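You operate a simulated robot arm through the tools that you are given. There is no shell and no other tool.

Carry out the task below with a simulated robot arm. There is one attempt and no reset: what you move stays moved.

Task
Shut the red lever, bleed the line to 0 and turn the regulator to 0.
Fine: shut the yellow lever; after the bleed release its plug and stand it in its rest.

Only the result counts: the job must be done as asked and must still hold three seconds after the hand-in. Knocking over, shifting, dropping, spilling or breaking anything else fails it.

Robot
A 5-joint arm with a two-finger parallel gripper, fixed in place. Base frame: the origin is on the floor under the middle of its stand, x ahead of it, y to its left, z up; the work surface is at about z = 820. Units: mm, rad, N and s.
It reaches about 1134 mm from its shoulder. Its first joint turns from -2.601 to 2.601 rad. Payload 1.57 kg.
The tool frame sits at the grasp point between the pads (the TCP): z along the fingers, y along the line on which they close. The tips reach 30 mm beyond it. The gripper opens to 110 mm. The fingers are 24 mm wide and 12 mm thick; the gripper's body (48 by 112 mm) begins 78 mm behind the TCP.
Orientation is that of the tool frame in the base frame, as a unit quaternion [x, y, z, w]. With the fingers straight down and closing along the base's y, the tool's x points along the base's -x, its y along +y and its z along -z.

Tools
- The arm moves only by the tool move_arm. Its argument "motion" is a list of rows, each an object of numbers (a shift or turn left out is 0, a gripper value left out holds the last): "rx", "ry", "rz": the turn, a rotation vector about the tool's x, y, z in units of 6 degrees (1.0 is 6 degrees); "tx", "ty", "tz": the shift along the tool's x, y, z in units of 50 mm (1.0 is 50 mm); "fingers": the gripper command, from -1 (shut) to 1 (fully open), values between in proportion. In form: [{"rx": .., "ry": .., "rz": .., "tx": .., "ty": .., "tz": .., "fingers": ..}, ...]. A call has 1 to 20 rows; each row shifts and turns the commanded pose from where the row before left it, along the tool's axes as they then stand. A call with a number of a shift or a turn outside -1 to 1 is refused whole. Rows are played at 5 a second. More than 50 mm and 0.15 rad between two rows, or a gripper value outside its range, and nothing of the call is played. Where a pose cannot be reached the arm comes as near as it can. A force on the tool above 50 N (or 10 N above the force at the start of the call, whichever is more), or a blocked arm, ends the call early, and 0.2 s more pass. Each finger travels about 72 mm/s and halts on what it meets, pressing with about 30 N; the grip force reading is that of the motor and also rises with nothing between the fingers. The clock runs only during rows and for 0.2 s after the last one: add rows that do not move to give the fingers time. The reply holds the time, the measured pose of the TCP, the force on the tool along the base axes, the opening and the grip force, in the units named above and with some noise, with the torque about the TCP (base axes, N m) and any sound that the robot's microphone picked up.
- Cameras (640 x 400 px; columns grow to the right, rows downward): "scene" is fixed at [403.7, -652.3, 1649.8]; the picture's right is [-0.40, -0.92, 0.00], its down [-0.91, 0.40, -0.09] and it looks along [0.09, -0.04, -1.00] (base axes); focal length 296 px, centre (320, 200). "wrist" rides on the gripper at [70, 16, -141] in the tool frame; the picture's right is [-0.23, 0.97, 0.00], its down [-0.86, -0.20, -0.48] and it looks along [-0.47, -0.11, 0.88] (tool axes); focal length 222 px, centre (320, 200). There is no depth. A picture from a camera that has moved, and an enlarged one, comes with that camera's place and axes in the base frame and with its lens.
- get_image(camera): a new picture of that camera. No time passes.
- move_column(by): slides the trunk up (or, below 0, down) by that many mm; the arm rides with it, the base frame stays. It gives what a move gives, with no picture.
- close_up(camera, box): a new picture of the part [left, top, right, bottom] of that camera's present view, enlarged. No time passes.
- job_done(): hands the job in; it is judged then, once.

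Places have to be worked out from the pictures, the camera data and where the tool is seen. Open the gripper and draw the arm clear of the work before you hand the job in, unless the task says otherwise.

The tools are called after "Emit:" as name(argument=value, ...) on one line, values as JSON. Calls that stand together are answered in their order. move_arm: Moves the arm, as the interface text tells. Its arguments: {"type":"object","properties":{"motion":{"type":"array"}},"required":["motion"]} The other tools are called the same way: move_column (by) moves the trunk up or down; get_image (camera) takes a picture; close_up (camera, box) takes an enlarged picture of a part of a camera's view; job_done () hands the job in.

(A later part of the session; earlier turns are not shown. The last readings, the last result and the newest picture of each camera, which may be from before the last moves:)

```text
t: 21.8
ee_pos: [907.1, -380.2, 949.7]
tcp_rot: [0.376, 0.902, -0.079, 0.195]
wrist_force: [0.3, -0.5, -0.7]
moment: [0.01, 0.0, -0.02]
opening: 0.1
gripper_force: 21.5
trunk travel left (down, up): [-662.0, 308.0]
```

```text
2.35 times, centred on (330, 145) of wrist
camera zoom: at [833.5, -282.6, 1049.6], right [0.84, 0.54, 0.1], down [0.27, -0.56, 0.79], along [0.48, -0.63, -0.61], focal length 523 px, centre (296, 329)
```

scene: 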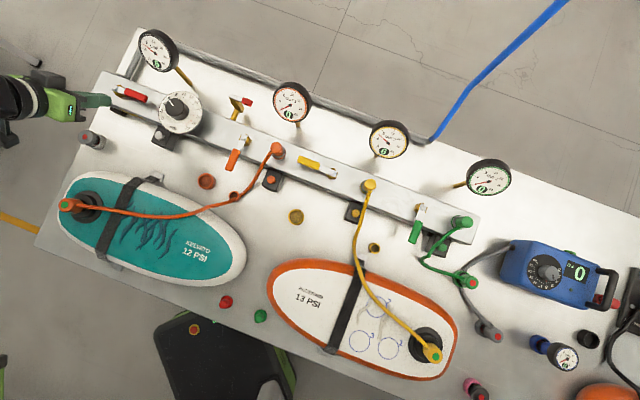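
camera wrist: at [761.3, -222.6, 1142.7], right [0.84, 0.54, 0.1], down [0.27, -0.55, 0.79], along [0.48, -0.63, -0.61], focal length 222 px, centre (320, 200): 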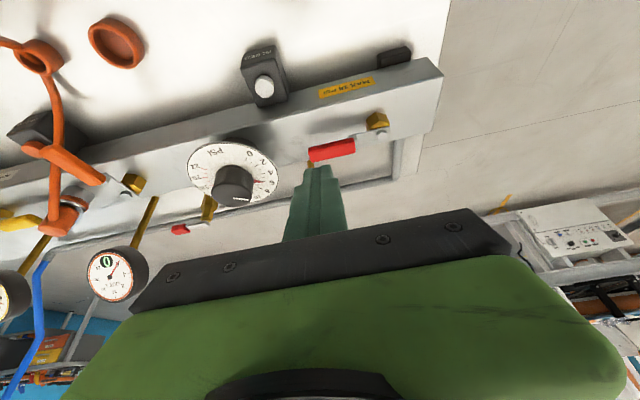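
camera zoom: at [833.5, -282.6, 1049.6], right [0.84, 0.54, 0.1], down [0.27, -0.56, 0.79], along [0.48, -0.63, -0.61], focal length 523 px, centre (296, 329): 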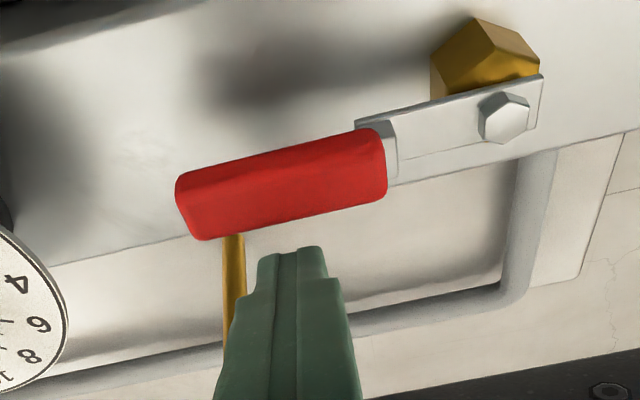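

The tips are now behind the handle at its height. I push gently toward the front in a short arc and watch forces.

Emit:
move_arm(motion=[{"tx": 0.328, "tz": -0.149}, {"tx": 0.172, "tz": -0.078, "ty": -0.038}, {"tx": 0.172, "tz": -0.078, "ty": -0.038}])

Emit:
close_up(camera="wrist", box=[220, 60, 440, 230])

```text
t: 22.6
ee_pos: [878.2, -357.3, 949.1]
tcp_rot: [0.376, 0.903, -0.079, 0.195]
wrist_force: [0.0, 0.2, 0.1]
moment: [0.02, -0.04, 0.02]
opening: 0.0
gripper_force: 21.7
trunk travel left (down, up): [-662.0, 308.0]
```

```text
2.35 times, centred on (330, 145) of wrist
camera zoom: at [804.2, -258.6, 1049.6], right [0.84, 0.54, 0.1], down [0.27, -0.55, 0.79], along [0.48, -0.63, -0.61], focal length 523 px, centre (296, 329)
```

zoom: 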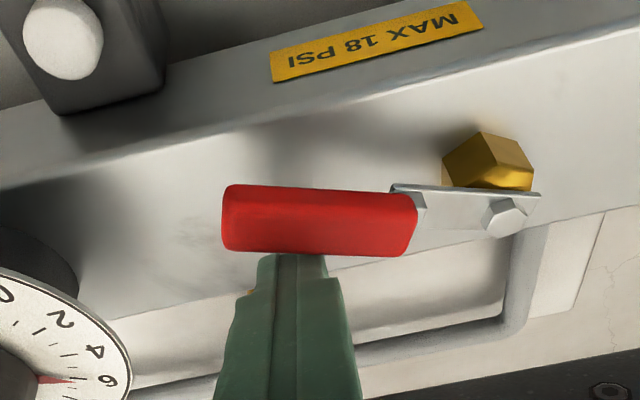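

The lever turns toward the front with negligible force. I continue the arc.

Emit:
move_arm(motion=[{"tx": 0.176, "tz": -0.08, "ty": 0.012}, {"tx": 0.176, "tz": -0.08, "ty": 0.012}, {"tx": 0.167, "tz": -0.076, "ty": 0.061}, {"tx": 0.166, "tz": -0.075, "ty": 0.061}, {"tx": 0.147, "tz": -0.067, "ty": 0.107}, {"tx": 0.146, "tz": -0.066, "ty": 0.107}])

Emit:
close_up(camera="wrist", box=[220, 60, 440, 230])

Emit:
close_up(camera="scene", box=[60, 30, 220, 130])

```text
t: 23.9
ee_pos: [853.6, -305.6, 950.1]
tcp_rot: [0.375, 0.903, -0.079, 0.195]
wrist_force: [-0.9, -0.4, 0.7]
moment: [0.01, -0.03, 0.0]
opening: 0.0
gripper_force: 21.3
trunk travel left (down, up): [-662.0, 308.0]
```

```text
2.35 times, centred on (330, 145) of wrist
camera zoom: at [779.1, -207.8, 1049.6], right [0.84, 0.54, 0.1], down [0.27, -0.56, 0.79], along [0.48, -0.63, -0.61], focal length 523 px, centre (296, 329)
```

zoom: 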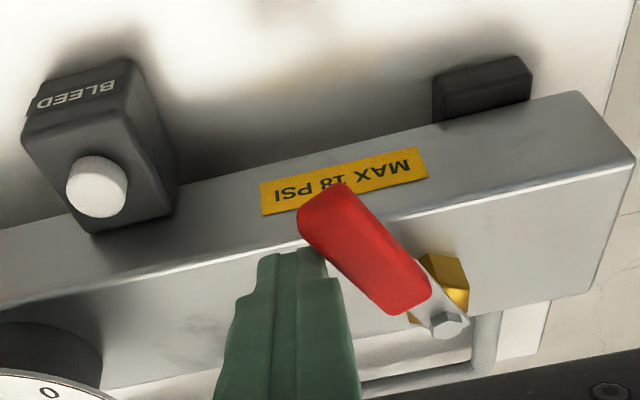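

```text
4.00 times, centred on (140, 80) of scene
camera zoom: at [403.7, -652.3, 1649.8], right [-0.4, -0.92, 0.0], down [-0.91, 0.4, -0.09], along [0.09, -0.04, -1.0], focal length 1184 px, centre (1040, 680)
```

zoom: 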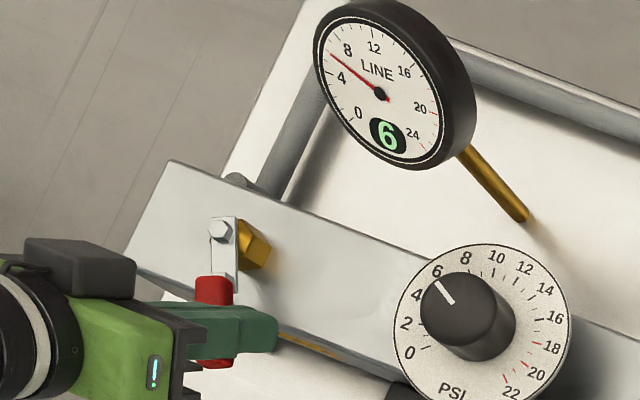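

The lever is at roughly 70°; I continue the last part of the arc to the stop.

Emit:
move_arm(motion=[{"tx": 0.117, "tz": -0.053, "ty": 0.145}, {"tx": 0.116, "tz": -0.053, "ty": 0.145}, {"tx": 0.08, "tz": -0.036, "ty": 0.193}, {"tx": 0.077, "tz": -0.035, "ty": 0.193}])

Emit:
close_up(camera="wrist", box=[220, 60, 440, 230])

Emit:
close_up(camera="scene", box=[60, 30, 220, 130])

```text
t: 24.9
ee_pos: [860.8, -268.0, 949.6]
tcp_rot: [0.376, 0.902, -0.08, 0.196]
wrist_force: [-0.4, -0.3, -0.4]
moment: [-0.03, 0.0, -0.02]
opening: 0.1
gripper_force: 21.4
trunk travel left (down, up): [-662.0, 308.0]
```

```text
2.35 times, centred on (330, 145) of wrist
camera zoom: at [787.7, -169.3, 1049.6], right [0.84, 0.54, 0.1], down [0.27, -0.55, 0.79], along [0.48, -0.63, -0.61], focal length 523 px, centre (296, 329)
```

zoom: 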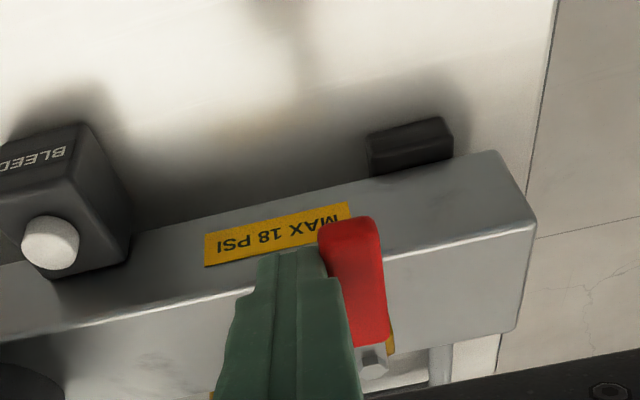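

```text
4.00 times, centred on (140, 80) of scene
camera zoom: at [403.7, -652.3, 1649.8], right [-0.4, -0.92, 0.0], down [-0.91, 0.4, -0.09], along [0.09, -0.04, -1.0], focal length 1184 px, centre (1040, 680)
```

zoom: 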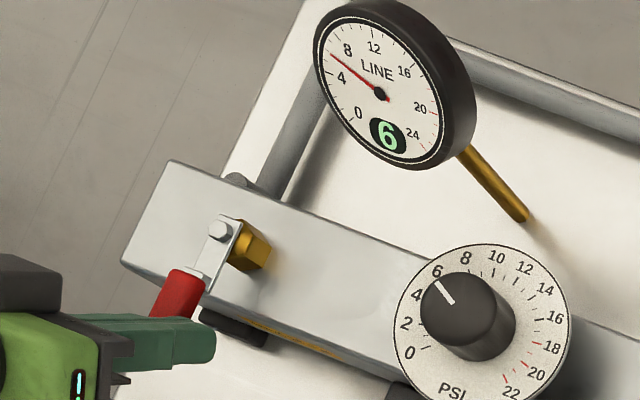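

The lever now lies parallel to the manifold's end edge, i.e. about 90°. I nudge a few more millimetres to feel for the stop.

Emit:
move_arm(motion=[{"ty": 0.08}, {"ty": 0.06}])

Emit:
close_up(camera="scene", box=[60, 30, 220, 130])

```text
t: 25.6
ee_pos: [863.0, -267.0, 949.8]
tcp_rot: [0.378, 0.902, -0.082, 0.192]
wrist_force: [-35.0, -17.1, -14.1]
moment: [-0.37, 0.92, -0.29]
opening: 0.4
gripper_force: 21.7
trunk travel left (down, up): [-662.0, 308.0]
```

```text
4.00 times, centred on (140, 80) of scene
camera zoom: at [403.7, -652.3, 1649.8], right [-0.4, -0.92, 0.0], down [-0.91, 0.4, -0.09], along [0.09, -0.04, -1.0], focal length 1184 px, centre (1040, 680)
```

zoom: 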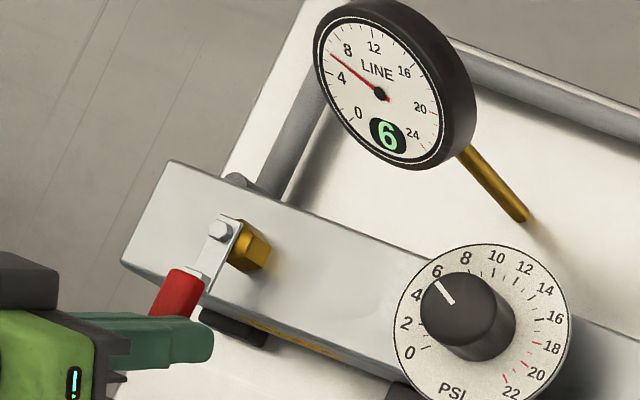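

Stop felt at 35 N, so the red lever is fully shut. I back the fingers off sideways before raising the trunk.

Emit:
move_arm(motion=[{"ty": -0.3}, {"ty": -0.4}])

Emit:
close_up(camera="wrist", box=[220, 60, 440, 230])

```text
t: 26.1
ee_pos: [845.2, -287.0, 949.6]
tcp_rot: [0.374, 0.903, -0.078, 0.197]
wrist_force: [-0.3, 0.0, 0.4]
moment: [-0.01, 0.03, 0.03]
opening: 0.0
gripper_force: 21.4
trunk travel left (down, up): [-662.0, 308.0]
```

```text
2.35 times, centred on (330, 145) of wrist
camera zoom: at [770.7, -189.7, 1049.8], right [0.84, 0.54, 0.1], down [0.27, -0.56, 0.79], along [0.48, -0.63, -0.61], focal length 523 px, centre (296, 329)
```

zoom: 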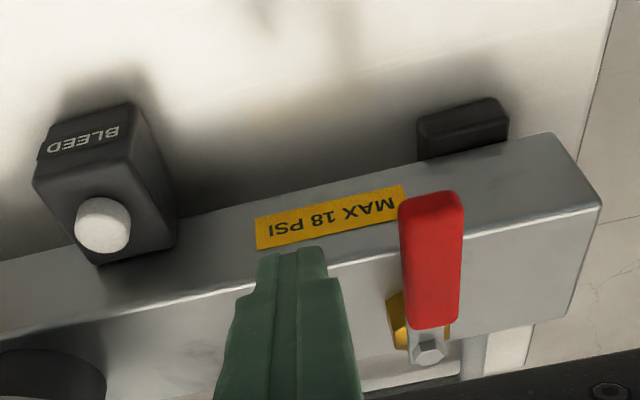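

The red lever stays shut. I raise the trunk 95 mm to clear everything before traveling to the yellow lever.

Emit:
move_column(by=95)

```text
t: 27.4
ee_pos: [844.7, -288.8, 1044.0]
tcp_rot: [0.375, 0.903, -0.079, 0.195]
wrist_force: [-1.0, -0.7, 0.1]
moment: [-0.02, 0.0, 0.0]
opening: 0.2
gripper_force: 21.7
trunk travel left (down, up): [-757.0, 213.0]
```

Now I travel along the manifold's front toward the yellow lever at this height.

Emit:
move_arm(motion=[{"tx": 0.5, "tz": -0.22}, {"ty": -1}, {"ty": -1}, {"ty": -1}, {"ty": -1}, {"ty": -1}, {"ty": -1}, {"ty": -1}, {"ty": -1}, {"ty": -1}])

Emit:
get_image(camera="wrist")

Emit:
get_image(camera="scene")

```text
t: 29.6
ee_pos: [505.1, -588.6, 1044.8]
tcp_rot: [0.375, 0.903, -0.079, 0.195]
wrist_force: [-0.1, 0.2, 0.1]
moment: [0.03, 0.0, -0.02]
opening: 0.3
gripper_force: 21.3
out of reach, approached as far as the arm can: row 10
trunk travel left (down, up): [-757.0, 213.0]
```

```text
taken
camera wrist: at [431.0, -490.9, 1144.6], right [0.84, 0.54, 0.1], down [0.27, -0.56, 0.79], along [0.48, -0.63, -0.61], focal length 222 px, centre (320, 200)
```

wrist: 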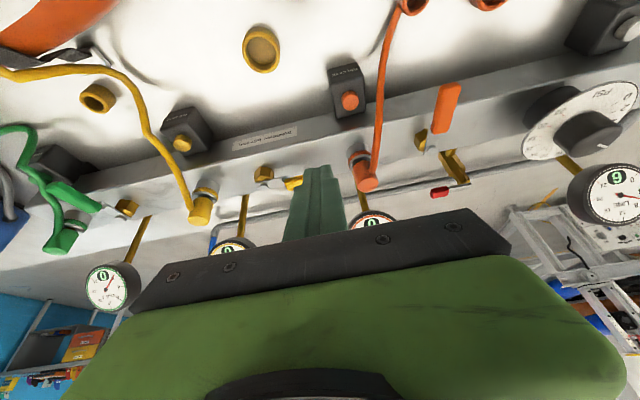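

```text
taken
```

scene: 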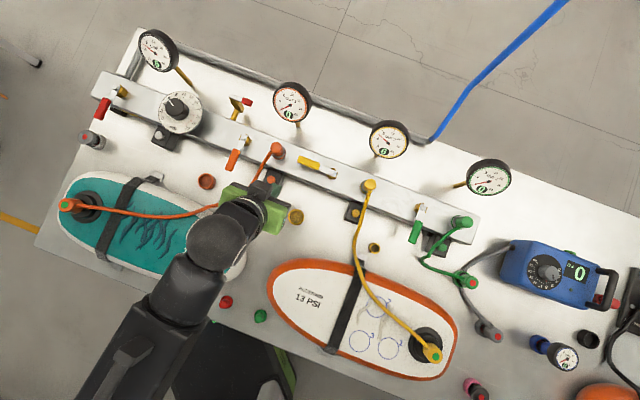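

I'm near the inner reach limit but the yellow lever is in view. I zoom to measure it.

Emit:
close_up(camera="wrist", box=[160, 110, 320, 235])

Emit:
close_up(camera="scene", box=[220, 120, 380, 220])

```text
3.20 times, centred on (240, 172) of wrist
camera zoom: at [431.0, -490.9, 1144.6], right [0.84, 0.54, 0.1], down [0.27, -0.56, 0.79], along [0.48, -0.63, -0.61], focal length 711 px, centre (576, 288)
```

zoom: 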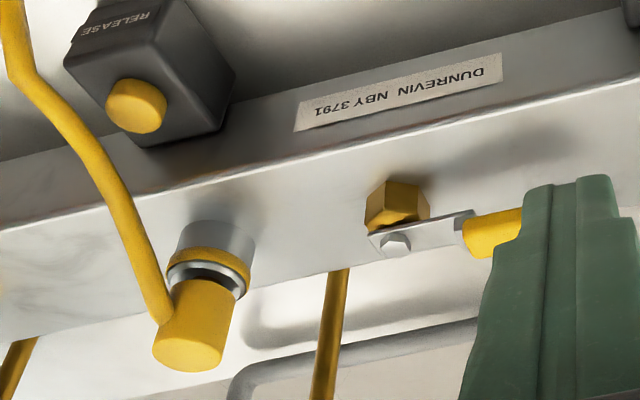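

```text
4.00 times, centred on (300, 170) of scene
camera zoom: at [403.7, -652.3, 1649.8], right [-0.4, -0.92, 0.0], down [-0.91, 0.4, -0.09], along [0.09, -0.04, -1.0], focal length 1184 px, centre (400, 320)
```

zoom: 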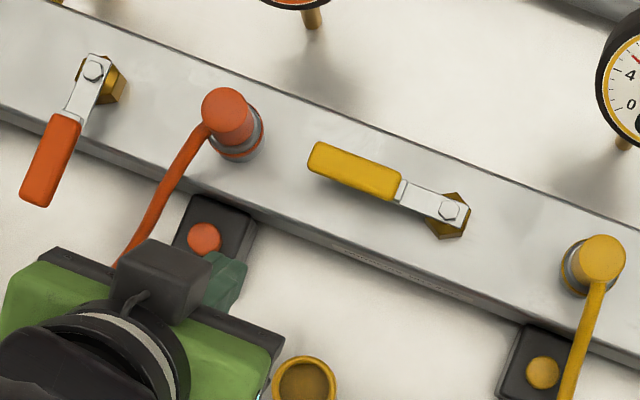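

Corrected views agree: yellow pivot at about (512, −726, 925), handle along the manifold toward the red end. I slide over to the back side of the yellow handle, staying high.

Emit:
move_arm(motion=[{"tx": -0.802, "tz": 0.362, "ty": -0.147}, {"tx": -0.802, "tz": 0.362, "ty": -0.147}, {"tx": -0.802, "tz": 0.362, "ty": -0.147}, {}])

Emit:
get_image(camera="wrist")

Emit:
close_up(camera="scene", box=[220, 80, 420, 205])

```text
t: 30.6
ee_pos: [581.9, -697.4, 1044.4]
tcp_rot: [0.375, 0.903, -0.08, 0.196]
wrist_force: [0.5, 0.8, -0.6]
moment: [-0.04, 0.0, -0.01]
opening: 0.0
gripper_force: 20.9
trunk travel left (down, up): [-757.0, 213.0]
```

```text
taken
camera wrist: at [506.6, -598.5, 1144.7], right [0.84, 0.54, 0.1], down [0.27, -0.55, 0.79], along [0.48, -0.63, -0.61], focal length 222 px, centre (320, 200)
```

wrist: 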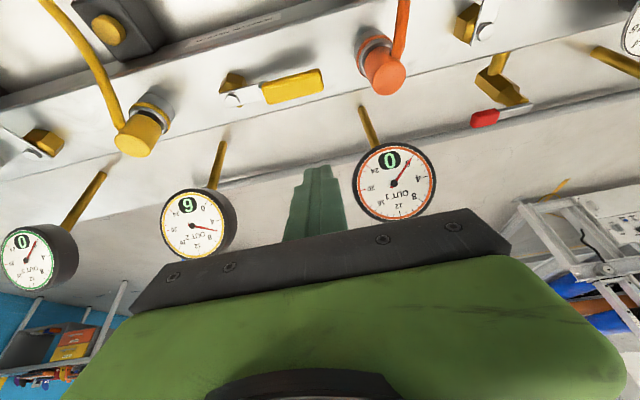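

```text
3.20 times, centred on (320, 142) of scene
camera zoom: at [403.7, -652.3, 1649.8], right [-0.4, -0.92, 0.0], down [-0.91, 0.4, -0.09], along [0.09, -0.04, -1.0], focal length 948 px, centre (320, 384)
```

zoom: 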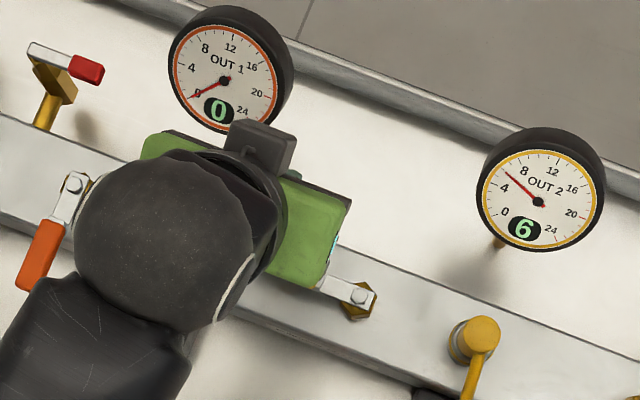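

Clear of the gauges by my estimate. I lower the trunk in two steps, checking in between.

Emit:
move_column(by=-60)

Emit:
get_image(camera="wrist")

Emit:
close_up(camera="scene", box=[220, 80, 420, 205])

```text
t: 31.6
ee_pos: [580.0, -697.7, 985.1]
tcp_rot: [0.376, 0.902, -0.08, 0.196]
wrist_force: [0.4, 0.3, -0.3]
moment: [0.01, -0.01, -0.01]
opening: 0.0
gripper_force: 20.8
trunk travel left (down, up): [-697.0, 273.0]
```

```text
taken
camera wrist: at [506.7, -598.3, 1084.7], right [0.84, 0.54, 0.1], down [0.27, -0.55, 0.79], along [0.48, -0.63, -0.61], focal length 222 px, centre (320, 200)
```

wrist: 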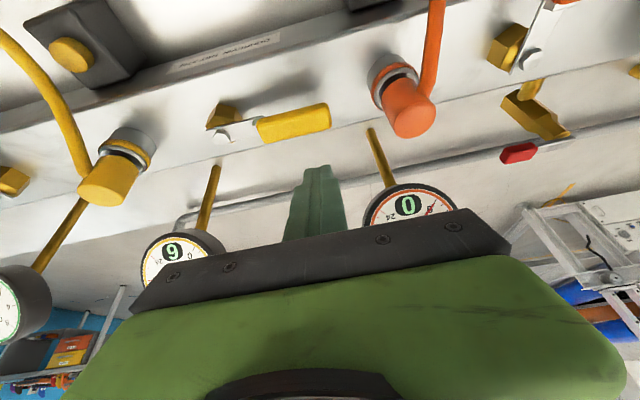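

```text
3.20 times, centred on (320, 142) of scene
camera zoom: at [403.7, -652.3, 1649.8], right [-0.4, -0.92, 0.0], down [-0.91, 0.4, -0.09], along [0.09, -0.04, -1.0], focal length 948 px, centre (320, 384)
```

zoom: 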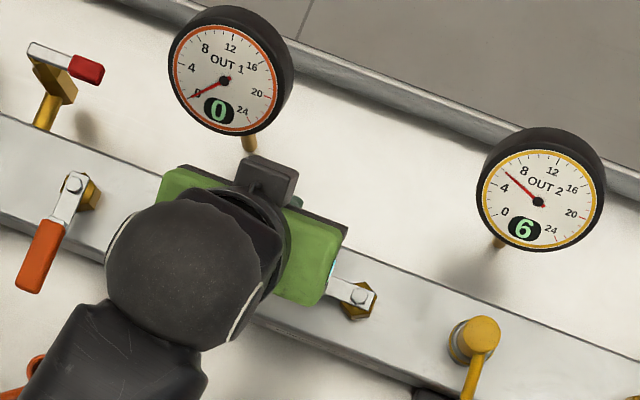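

Still clear; I lower the remaining 34 mm.

Emit:
move_column(by=-34)

Emit:
close_up(camera="wrist", box=[180, 70, 400, 220])

```text
t: 32.4
ee_pos: [579.9, -696.7, 950.8]
tcp_rot: [0.375, 0.902, -0.08, 0.196]
wrist_force: [0.4, 0.3, -0.1]
moment: [-0.04, 0.03, 0.01]
opening: 0.0
gripper_force: 21.2
trunk travel left (down, up): [-663.0, 307.0]
```

```text
2.67 times, centred on (290, 145) of wrist
camera zoom: at [506.6, -598.3, 1050.6], right [0.84, 0.54, 0.1], down [0.27, -0.55, 0.79], along [0.48, -0.63, -0.61], focal length 592 px, centre (400, 347)
```

zoom: 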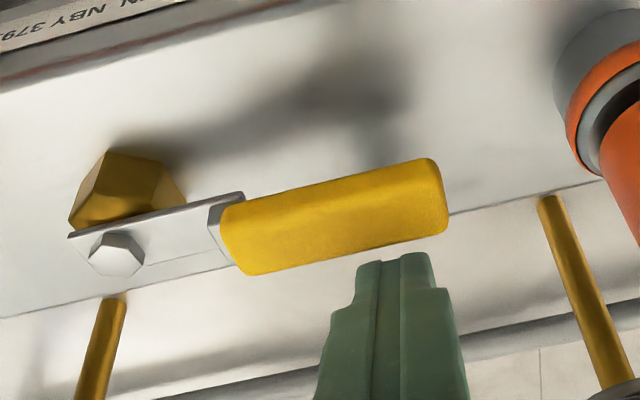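

The tips sit behind the yellow handle near its end. I sweep it toward the front along the mirrored arc.

Emit:
move_arm(motion=[{"tx": 0.328, "tz": -0.148}, {"tx": 0.172, "tz": -0.078, "ty": 0.038}, {"tx": 0.172, "tz": -0.078, "ty": 0.038}, {"tx": 0.176, "tz": -0.08, "ty": -0.012}, {"tx": 0.176, "tz": -0.08, "ty": -0.012}])

Emit:
close_up(camera="wrist", box=[180, 70, 400, 220])

```text
t: 33.6
ee_pos: [543.3, -654.7, 951.7]
tcp_rot: [0.375, 0.902, -0.08, 0.196]
wrist_force: [0.3, -0.2, -0.4]
moment: [0.0, -0.01, -0.02]
opening: 0.0
gripper_force: 21.5
trunk travel left (down, up): [-663.0, 307.0]
```

```text
2.67 times, centred on (290, 145) of wrist
camera zoom: at [468.7, -556.2, 1050.6], right [0.84, 0.54, 0.1], down [0.27, -0.55, 0.79], along [0.48, -0.63, -0.61], focal length 592 px, centre (400, 347)
```

zoom: 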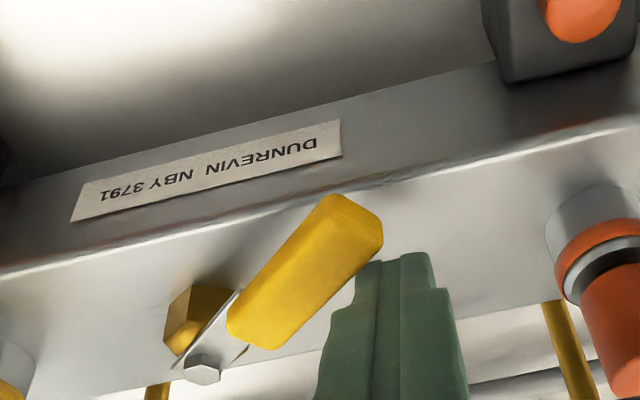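

The lever follows. I continue the arc to the end.

Emit:
move_arm(motion=[{"tx": 0.167, "tz": -0.075, "ty": -0.061}, {"tx": 0.166, "tz": -0.075, "ty": -0.061}, {"tx": 0.147, "tz": -0.067, "ty": -0.107}, {"tx": 0.146, "tz": -0.066, "ty": -0.107}, {"tx": 0.117, "tz": -0.053, "ty": -0.145}, {"tx": 0.116, "tz": -0.053, "ty": -0.145}, {"tx": 0.08, "tz": -0.036, "ty": -0.193}, {"tx": 0.077, "tz": -0.035, "ty": -0.193}])

Emit:
close_up(camera="wrist", box=[180, 70, 400, 220])

Emit:
close_up(camera="scene", box=[220, 80, 420, 205])

```text
t: 35.4
ee_pos: [467.9, -650.1, 950.9]
tcp_rot: [0.376, 0.903, -0.08, 0.194]
wrist_force: [0.0, 0.0, 0.3]
moment: [0.03, 0.02, -0.01]
opening: 0.0
gripper_force: 21.8
trunk travel left (down, up): [-663.0, 307.0]
```

```text
2.67 times, centred on (290, 145) of wrist
camera zoom: at [393.6, -552.1, 1050.6], right [0.84, 0.54, 0.1], down [0.27, -0.56, 0.79], along [0.48, -0.63, -0.61], focal length 592 px, centre (400, 347)
```

zoom: 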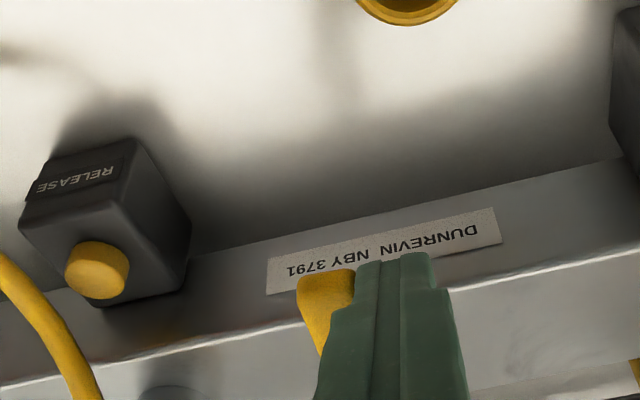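

```text
3.20 times, centred on (320, 142) of scene
camera zoom: at [403.7, -652.3, 1649.8], right [-0.4, -0.92, 0.0], down [-0.91, 0.4, -0.09], along [0.09, -0.04, -1.0], focal length 948 px, centre (320, 384)
```

zoom: 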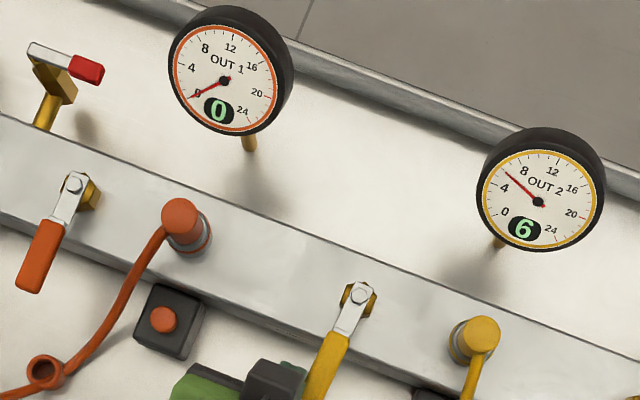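

Yellow is nearly parallel to the shut orange lever. I nudge to feel the stop.

Emit:
move_arm(motion=[{"ty": -0.06}, {"ty": -0.05}])

```text
t: 36.0
ee_pos: [463.5, -654.6, 949.9]
tcp_rot: [0.376, 0.902, -0.079, 0.196]
wrist_force: [0.3, 0.8, -0.2]
moment: [-0.01, 0.03, 0.01]
opening: 0.0
gripper_force: 21.2
trunk travel left (down, up): [-663.0, 307.0]
```

No stop felt yet; I nudge a bit further in small steps.

Emit:
move_arm(motion=[{"ty": -0.05}, {"ty": -0.05}])

Emit:
close_up(camera="scene", box=[220, 100, 380, 205])

```text
t: 36.6
ee_pos: [462.6, -655.3, 951.2]
tcp_rot: [0.374, 0.903, -0.078, 0.195]
wrist_force: [12.9, 17.9, -2.4]
moment: [0.28, -0.14, 0.33]
opening: 0.0
gripper_force: 21.0
trunk travel left (down, up): [-663.0, 307.0]
```

```text
3.81 times, centred on (300, 152) of scene
camera zoom: at [403.7, -652.3, 1649.8], right [-0.4, -0.92, 0.0], down [-0.91, 0.4, -0.09], along [0.09, -0.04, -1.0], focal length 1128 px, centre (396, 381)
```

zoom: 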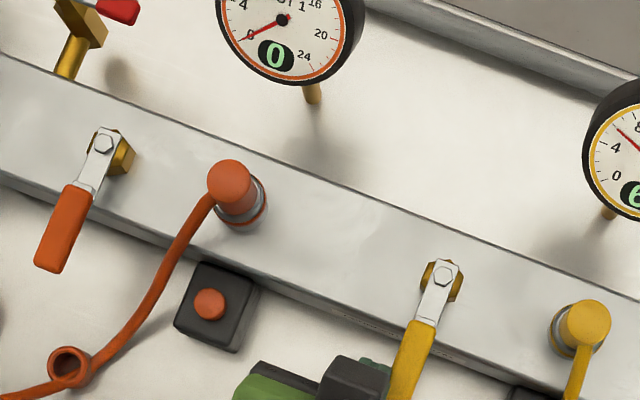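

Stop felt at ~22 N; the yellow lever is fully across. I back off sideways.

Emit:
move_arm(motion=[{"ty": 0.4}, {"ty": 0.4}])

Emit:
close_up(camera="wrist", box=[180, 70, 400, 220])

```text
t: 37.2
ee_pos: [488.9, -630.7, 952.1]
tcp_rot: [0.375, 0.902, -0.08, 0.197]
wrist_force: [-0.2, 1.1, 0.0]
moment: [0.02, 0.0, 0.01]
opening: 0.0
gripper_force: 20.8
trunk travel left (down, up): [-663.0, 307.0]
```

```text
2.67 times, centred on (290, 145) of wrist
camera zoom: at [414.8, -532.3, 1050.6], right [0.84, 0.54, 0.1], down [0.27, -0.55, 0.79], along [0.48, -0.63, -0.61], focal length 592 px, centre (400, 347)
```

zoom: 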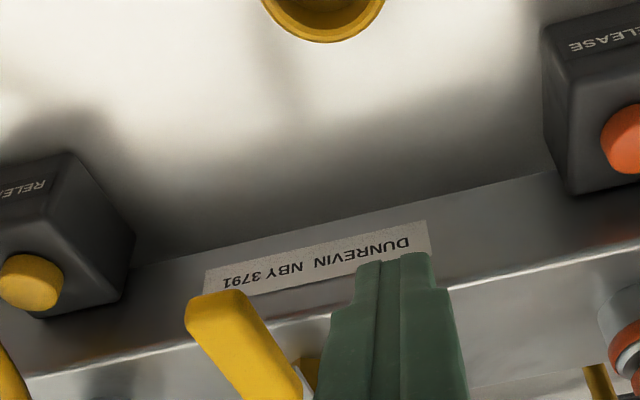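

The yellow lever stays put. I raise the trunk 95 mm.

Emit:
move_column(by=95)

```text
t: 38.5
ee_pos: [490.1, -628.6, 1045.5]
tcp_rot: [0.375, 0.903, -0.08, 0.195]
wrist_force: [-0.4, 0.6, 0.2]
moment: [0.03, 0.02, 0.03]
opening: 0.2
gripper_force: 21.3
trunk travel left (down, up): [-758.0, 212.0]
```

Now I bring the tool back to vertical before heading to the BLEED button (estimated at about (797, −349, 880)).

Emit:
move_arm(motion=[{"ry": 1, "tz": 0.14}, {"ry": 1, "tz": 0.1}, {"ry": 1, "tz": 0.06}, {"ry": 1, "tz": 0.02}])

```text
t: 39.5
ee_pos: [493.5, -634.7, 1024.7]
tcp_rot: [0.384, 0.924, 0.0, 0.003]
wrist_force: [-0.5, 0.6, -0.6]
moment: [0.02, -0.01, -0.01]
opening: 0.0
gripper_force: 21.2
out of reach, approached as far as the arm can: row 2
trunk travel left (down, up): [-758.0, 212.0]
```

Vertical again. I travel along to above the BLEED button.

Emit:
move_arm(motion=[{"ty": 1}, {"ty": 1}, {"ty": 1}, {"ty": 1}, {"ty": 1}, {"ty": 1}, {"ty": 1}, {"ty": 1}, {"ty": 0.34, "tx": -0.22}, {}])

Emit:
get_image(camera="wrist")

Emit:
get_image(camera="scene")

```text
t: 41.7
ee_pos: [796.6, -345.8, 1024.8]
tcp_rot: [0.384, 0.923, -0.001, 0.004]
wrist_force: [-0.2, 0.9, -0.1]
moment: [0.0, -0.01, 0.0]
opening: 0.0
gripper_force: 21.1
out of reach, approached as far as the arm can: row 2
trunk travel left (down, up): [-758.0, 212.0]
```

```text
taken
camera wrist: at [759.2, -284.0, 1165.3], right [0.85, 0.53, 0.0], down [0.46, -0.75, 0.48], along [0.26, -0.41, -0.88], focal length 222 px, centre (320, 200)
```

wrist: 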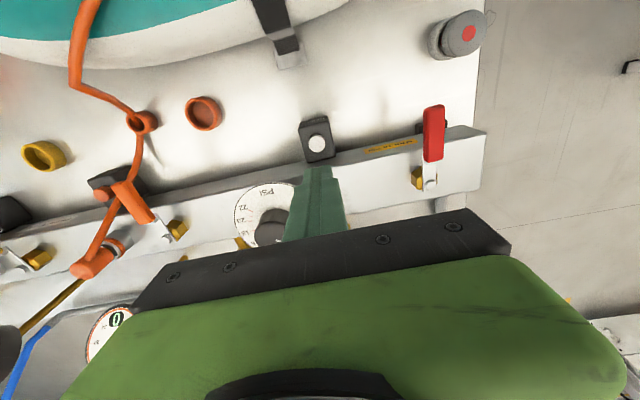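

```text
taken
```

scene: 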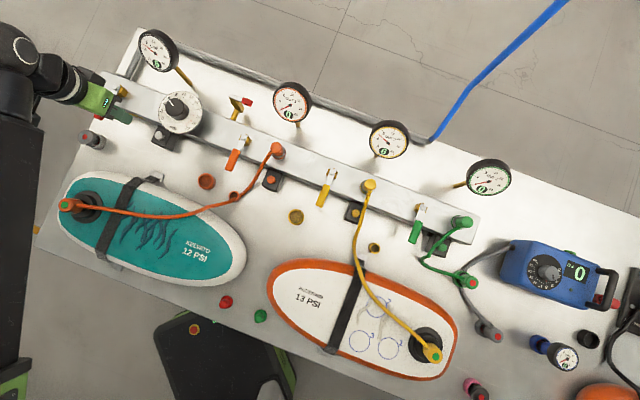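

The button appears almost exactly where it should for being below the TCP. I zoom for a finer reading.

Emit:
close_up(camera="wrist", box=[280, 110, 360, 200])

Emit:
close_up(camera="scene", box=[120, 25, 220, 90])

```text
4.44 times, centred on (320, 155) of wrist
camera zoom: at [759.2, -284.0, 1165.3], right [0.85, 0.53, 0.0], down [0.46, -0.75, 0.48], along [0.26, -0.41, -0.88], focal length 987 px, centre (320, 400)
```

zoom: 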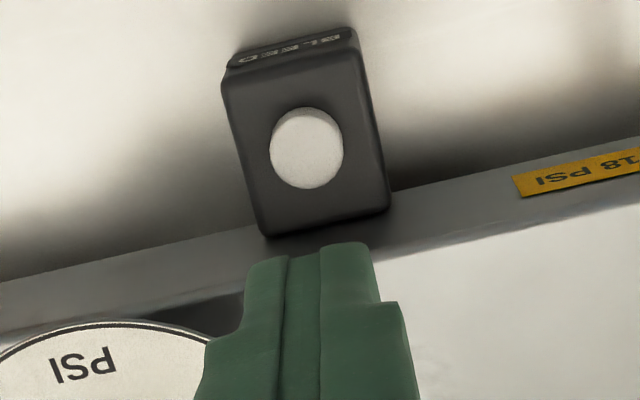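

```text
6.15 times, centred on (170, 58) of scene
camera zoom: at [403.7, -652.3, 1649.8], right [-0.4, -0.92, 0.0], down [-0.91, 0.4, -0.09], along [0.09, -0.04, -1.0], focal length 1822 px, centre (1243, 1077)
```

zoom: 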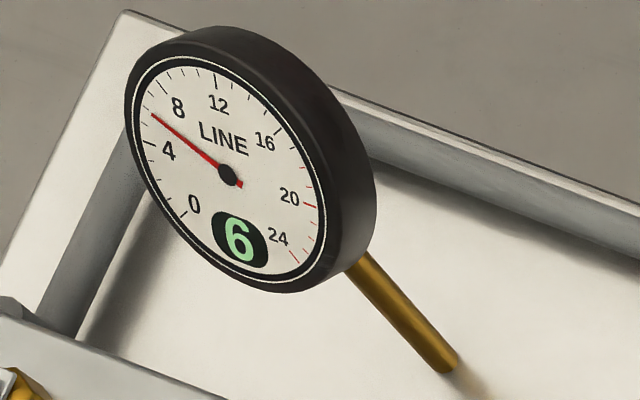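

The button centre is about 4 mm to −y of the tool axis at z≈878. I shift by that and lower the trunk to about 12 mm above it.

Emit:
move_arm(motion=[{"ty": -0.085}])

Emit:
move_column(by=-100)

Emit:
close_up(camera="wrist", box=[260, 110, 380, 200])

Emit:
get_image(camera="scene")

```text
t: 42.1
ee_pos: [794.0, -350.9, 1024.6]
tcp_rot: [0.385, 0.923, 0.001, 0.004]
wrist_force: [0.1, -1.1, -0.1]
moment: [0.01, 0.04, -0.01]
opening: 0.0
gripper_force: 21.4
trunk travel left (down, up): [-758.0, 212.0]
```

```text
t: 43.4
ee_pos: [793.3, -350.0, 925.5]
tcp_rot: [0.383, 0.924, 0.0, 0.004]
wrist_force: [0.2, -0.6, 0.4]
moment: [0.0, 0.0, 0.01]
opening: 0.0
gripper_force: 21.0
trunk travel left (down, up): [-658.0, 312.0]
```

```text
4.44 times, centred on (320, 155) of wrist
camera zoom: at [756.0, -287.9, 1065.3], right [0.85, 0.53, 0.0], down [0.46, -0.75, 0.48], along [0.26, -0.41, -0.88], focal length 987 px, centre (320, 400)
```

zoom: 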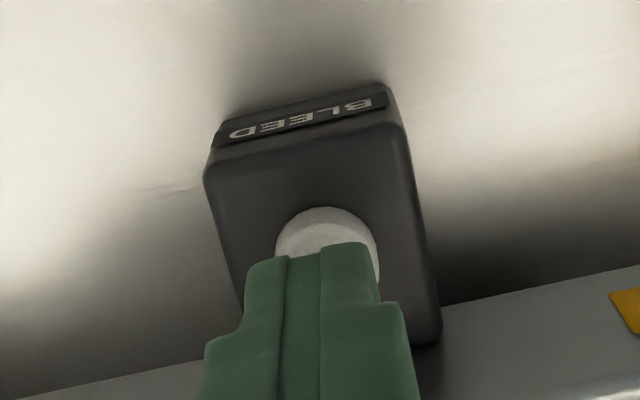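

```text
taken
```

scene: 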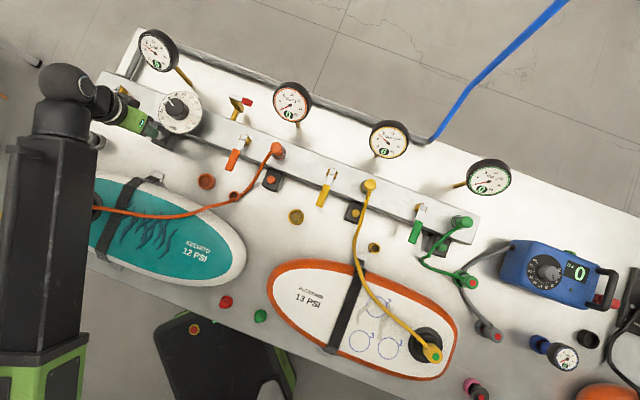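

The fingertips are centred over the button, tip z≈895. I lower in small steps toward contact.

Emit:
move_column(by=-12)

```text
t: 44.0
ee_pos: [793.8, -349.2, 911.8]
tcp_rot: [0.383, 0.924, 0.001, 0.004]
wrist_force: [-0.7, 0.2, -0.2]
moment: [0.0, 0.01, 0.01]
opening: 0.0
gripper_force: 20.7
trunk travel left (down, up): [-646.0, 324.0]
```

No contact yet (tip ≈ 882). I go down 4 mm more.

Emit:
move_column(by=-4)

```text
t: 44.6
ee_pos: [794.0, -350.2, 909.6]
tcp_rot: [0.383, 0.924, 0.001, 0.004]
wrist_force: [-0.1, 0.2, 0.0]
moment: [0.0, -0.02, 0.04]
opening: 0.0
gripper_force: 21.0
trunk travel left (down, up): [-642.0, 328.0]
```

Still no contact (tip ≈ 879). Another 3 mm.

Emit:
move_column(by=-3)

```text
t: 45.1
ee_pos: [793.5, -349.9, 906.4]
tcp_rot: [0.384, 0.923, 0.001, 0.004]
wrist_force: [0.5, -0.6, -0.3]
moment: [-0.03, -0.04, 0.02]
opening: 0.0
gripper_force: 21.2
trunk travel left (down, up): [-639.0, 331.0]
```

Emit:
close_up(camera="wrist", box=[260, 110, 380, 200])

Emit:
close_up(camera="scene", box=[90, 70, 230, 170])

```text
4.44 times, centred on (320, 155) of wrist
camera zoom: at [756.0, -287.9, 1046.3], right [0.85, 0.53, 0.0], down [0.46, -0.75, 0.48], along [0.26, -0.41, -0.87], focal length 987 px, centre (320, 400)
```

zoom: 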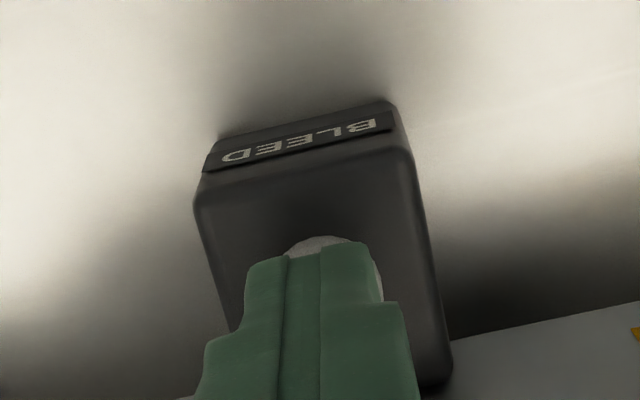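

```text
4.00 times, centred on (160, 120) of scene
camera zoom: at [403.7, -652.3, 1649.8], right [-0.4, -0.92, 0.0], down [-0.91, 0.4, -0.09], along [0.09, -0.04, -1.0], focal length 1184 px, centre (960, 520)
```

zoom: 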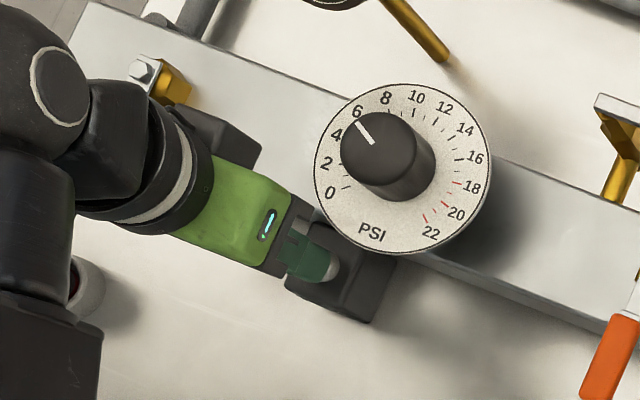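

The fingertip sits right over the button with only a sliver of it showing; no contact force yet. I go down 3 mm more.

Emit:
move_column(by=-3)

```text
t: 45.6
ee_pos: [795.3, -350.4, 902.2]
tcp_rot: [0.383, 0.924, 0.0, 0.004]
wrist_force: [1.7, -0.4, 2.7]
moment: [-0.05, -0.03, -0.01]
opening: 0.1
gripper_force: 21.2
trunk travel left (down, up): [-636.0, 334.0]
heard: click
```

A click was heard with ~3 N. I check the LINE and OUT gauges.

Emit:
close_up(camera="scene", box=[120, 25, 220, 90])

Emit:
close_up(camera="scene", box=[260, 70, 420, 170])

```text
6.15 times, centred on (170, 58) of scene
camera zoom: at [403.7, -652.3, 1649.8], right [-0.4, -0.92, 0.0], down [-0.91, 0.4, -0.09], along [0.09, -0.04, -1.0], focal length 1822 px, centre (1243, 1077)
```

zoom: 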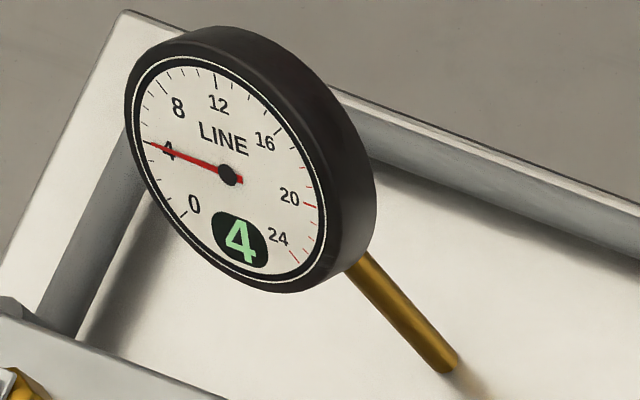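

```text
4.00 times, centred on (340, 120) of scene
camera zoom: at [403.7, -652.3, 1649.8], right [-0.4, -0.92, 0.0], down [-0.91, 0.4, -0.09], along [0.09, -0.04, -1.0], focal length 1184 px, centre (240, 520)
```

zoom: 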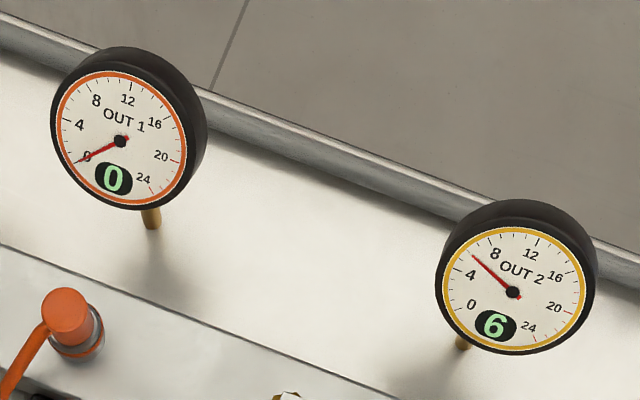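

The line is bleeding (4 now) while the button is held; OUT 2 stays at 6 behind the shut yellow lever. I hold for 2 s.

Emit:
move_arm(motion=[{}, {}, {}, {}, {}, {}, {}, {}, {}, {}])

Emit:
close_up(camera="scene", box=[120, 25, 220, 90])

Emit:
close_up(camera="scene", box=[260, 70, 420, 170])

```text
t: 47.8
ee_pos: [795.5, -350.2, 902.0]
tcp_rot: [0.383, 0.924, 0.001, 0.004]
wrist_force: [0.9, -0.9, 2.7]
moment: [-0.01, -0.01, -0.01]
opening: 0.0
gripper_force: 20.7
trunk travel left (down, up): [-636.0, 334.0]
```

```text
6.15 times, centred on (170, 58) of scene
camera zoom: at [403.7, -652.3, 1649.8], right [-0.4, -0.92, 0.0], down [-0.91, 0.4, -0.09], along [0.09, -0.04, -1.0], focal length 1822 px, centre (1243, 1077)
```

zoom: 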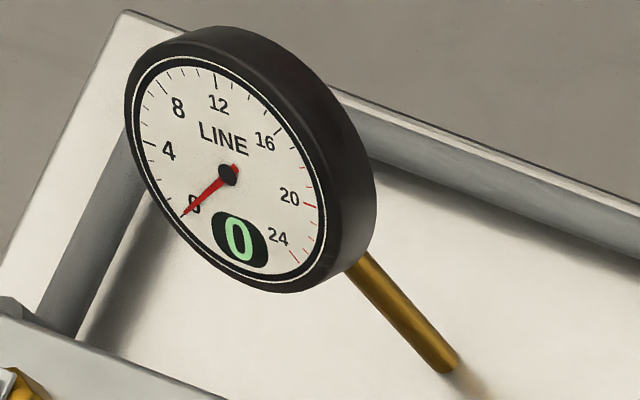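

```text
4.00 times, centred on (340, 120) of scene
camera zoom: at [403.7, -652.3, 1649.8], right [-0.4, -0.92, 0.0], down [-0.91, 0.4, -0.09], along [0.09, -0.04, -1.0], focal length 1184 px, centre (240, 520)
```

zoom: 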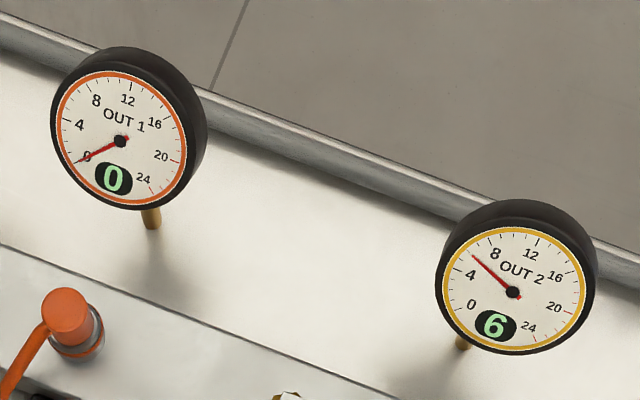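

LINE reads 0. I hold another 2 s to fully empty it, then release the button by raising the trunk.

Emit:
move_arm(motion=[{}, {}, {}, {}, {}, {}, {}, {}, {}, {}])

Emit:
move_column(by=125)

Emit:
get_image(camera="scene")

Emit:
close_up(camera="scene", box=[120, 25, 220, 90])

Emit:
get_image(camera="wrist")

```text
t: 50.0
ee_pos: [793.8, -350.1, 904.0]
tcp_rot: [0.384, 0.923, 0.001, 0.003]
wrist_force: [0.6, 0.2, 2.9]
moment: [-0.01, 0.03, 0.01]
opening: 0.0
gripper_force: 21.1
trunk travel left (down, up): [-636.0, 334.0]
```

```text
t: 51.5
ee_pos: [795.2, -350.3, 1026.7]
tcp_rot: [0.383, 0.924, 0.001, 0.004]
wrist_force: [0.1, -0.9, -0.6]
moment: [-0.01, 0.02, -0.03]
opening: 0.2
gripper_force: 21.2
trunk travel left (down, up): [-761.0, 209.0]
```

```text
taken
```

scene: 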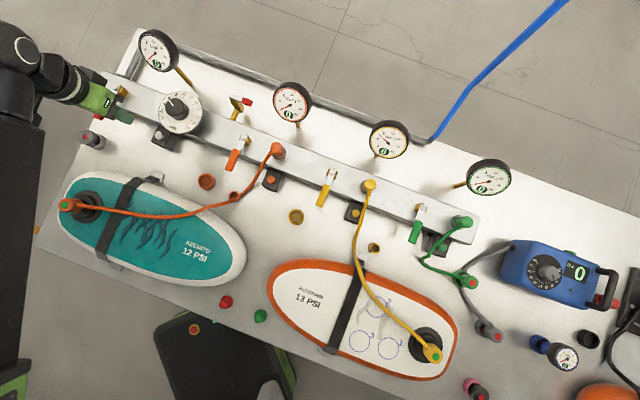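

```text
6.15 times, centred on (170, 58) of scene
camera zoom: at [403.7, -652.3, 1649.8], right [-0.4, -0.92, 0.0], down [-0.91, 0.4, -0.09], along [0.09, -0.04, -1.0], focal length 1822 px, centre (1243, 1077)
```

zoom: 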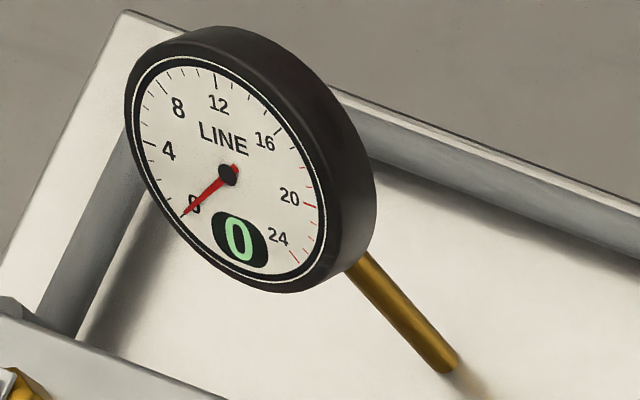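

```text
taken
camera wrist: at [756.1, -287.9, 1168.2], right [0.85, 0.53, 0.0], down [0.46, -0.75, 0.48], along [0.26, -0.41, -0.88], focal length 222 px, centre (320, 200)
```

wrist: 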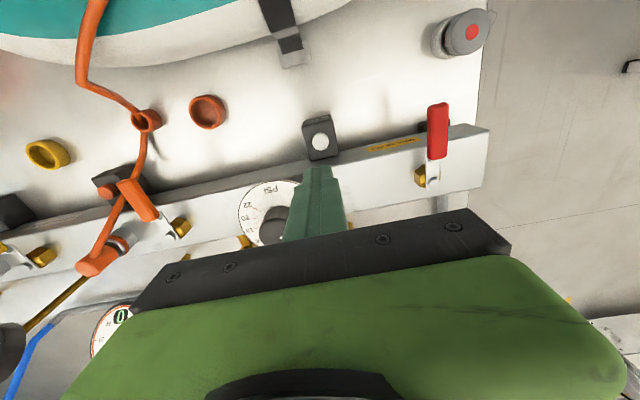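

LINE holds at 0 with the button released. Next the regulator: I estimate the knob at about (800, −442), top z≈968, diameter ~45 mm. I move above it and open the fingers to ~80 mm.

Emit:
move_arm(motion=[{"tx": -0.68, "fingers": 0.45}, {"tx": -0.68}, {"ty": -0.6}, {"ty": -0.63}, {}, {}, {}])

Emit:
get_image(camera="wrist")

Emit:
close_up(camera="wrist", box=[240, 80, 400, 200])

Emit:
close_up(camera="scene", box=[100, 50, 240, 150])

```text
t: 53.1
ee_pos: [801.8, -440.9, 1027.5]
tcp_rot: [0.384, 0.923, 0.0, 0.004]
wrist_force: [0.1, -0.2, 0.4]
moment: [-0.03, 0.02, 0.04]
opening: 79.9
gripper_force: 0.1
trunk travel left (down, up): [-761.0, 209.0]
```

```text
taken
camera wrist: at [762.6, -379.9, 1168.2], right [0.85, 0.53, 0.0], down [0.46, -0.75, 0.48], along [0.26, -0.41, -0.88], focal length 222 px, centre (320, 200)
```

wrist: 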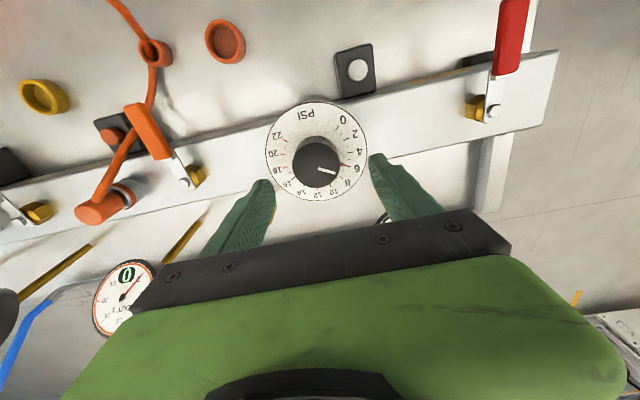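

```text
3.33 times, centred on (320, 140) of wrist
camera zoom: at [762.6, -379.9, 1168.2], right [0.85, 0.53, 0.0], down [0.46, -0.75, 0.48], along [0.26, -0.41, -0.88], focal length 740 px, centre (320, 400)
```

zoom: 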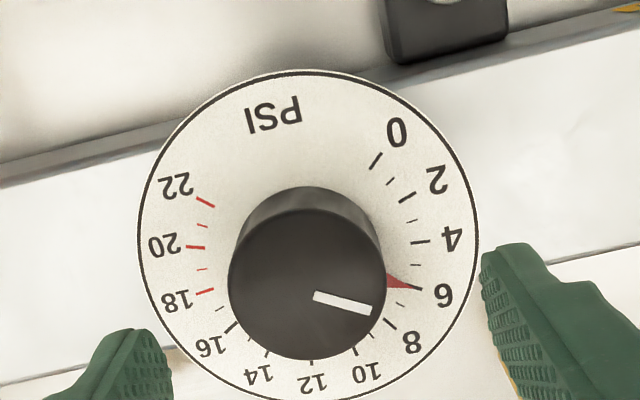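

```text
4.00 times, centred on (170, 100) of scene
camera zoom: at [403.7, -652.3, 1649.8], right [-0.4, -0.92, 0.0], down [-0.91, 0.4, -0.09], along [0.09, -0.04, -1.0], focal length 1184 px, centre (920, 600)
```

zoom: 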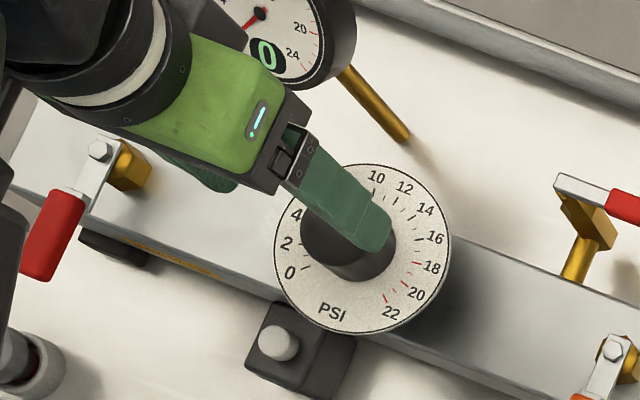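

The pointer is exactly at 6. The knob centre is ~3.5 mm off the tool axis in x and y; I correct and lower 35 mm around it.

Emit:
move_arm(motion=[{"tx": 0.07, "ty": -0.07}])

Emit:
move_column(by=-35)

Emit:
close_up(camera="wrist", box=[220, 80, 420, 220])

Emit:
close_up(camera="scene", box=[100, 50, 240, 150])

```text
t: 53.5
ee_pos: [794.7, -441.8, 1028.9]
tcp_rot: [0.384, 0.923, 0.0, 0.004]
wrist_force: [-0.2, -0.3, 0.2]
moment: [-0.02, -0.03, 0.0]
opening: 79.8
gripper_force: 0.1
trunk travel left (down, up): [-761.0, 209.0]
```

```text
t: 54.3
ee_pos: [795.6, -441.5, 992.0]
tcp_rot: [0.384, 0.923, 0.0, 0.004]
wrist_force: [-1.8, 0.1, -0.4]
moment: [-0.05, 0.01, 0.0]
opening: 79.7
gripper_force: 0.0
trunk travel left (down, up): [-726.0, 244.0]
```

```text
2.86 times, centred on (320, 150) of wrist
camera zoom: at [757.1, -379.7, 1133.3], right [0.85, 0.53, 0.0], down [0.46, -0.75, 0.48], along [0.26, -0.41, -0.88], focal length 635 px, centre (320, 343)
```

zoom: 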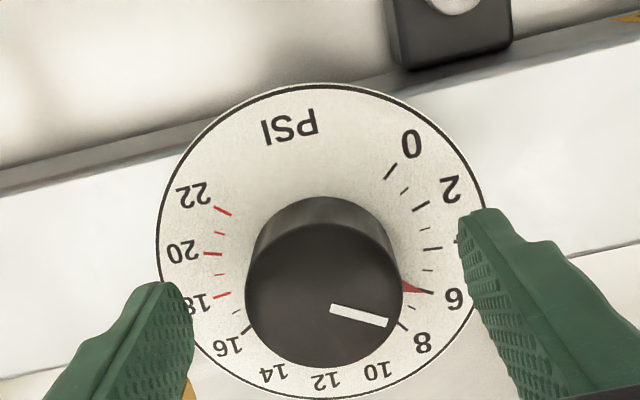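

```text
4.00 times, centred on (170, 100) of scene
camera zoom: at [403.7, -652.3, 1649.8], right [-0.4, -0.92, 0.0], down [-0.91, 0.4, -0.09], along [0.09, -0.04, -1.0], focal length 1184 px, centre (920, 600)
```

zoom: 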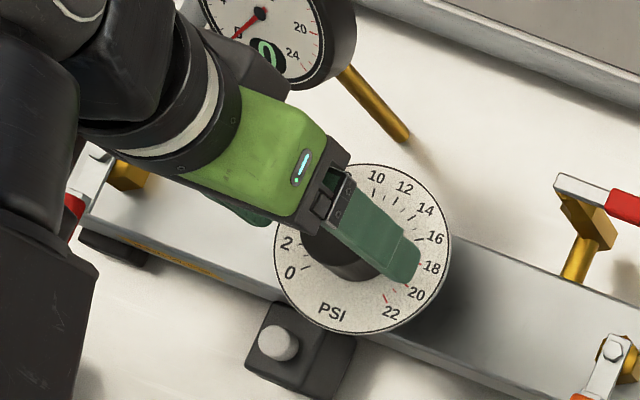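

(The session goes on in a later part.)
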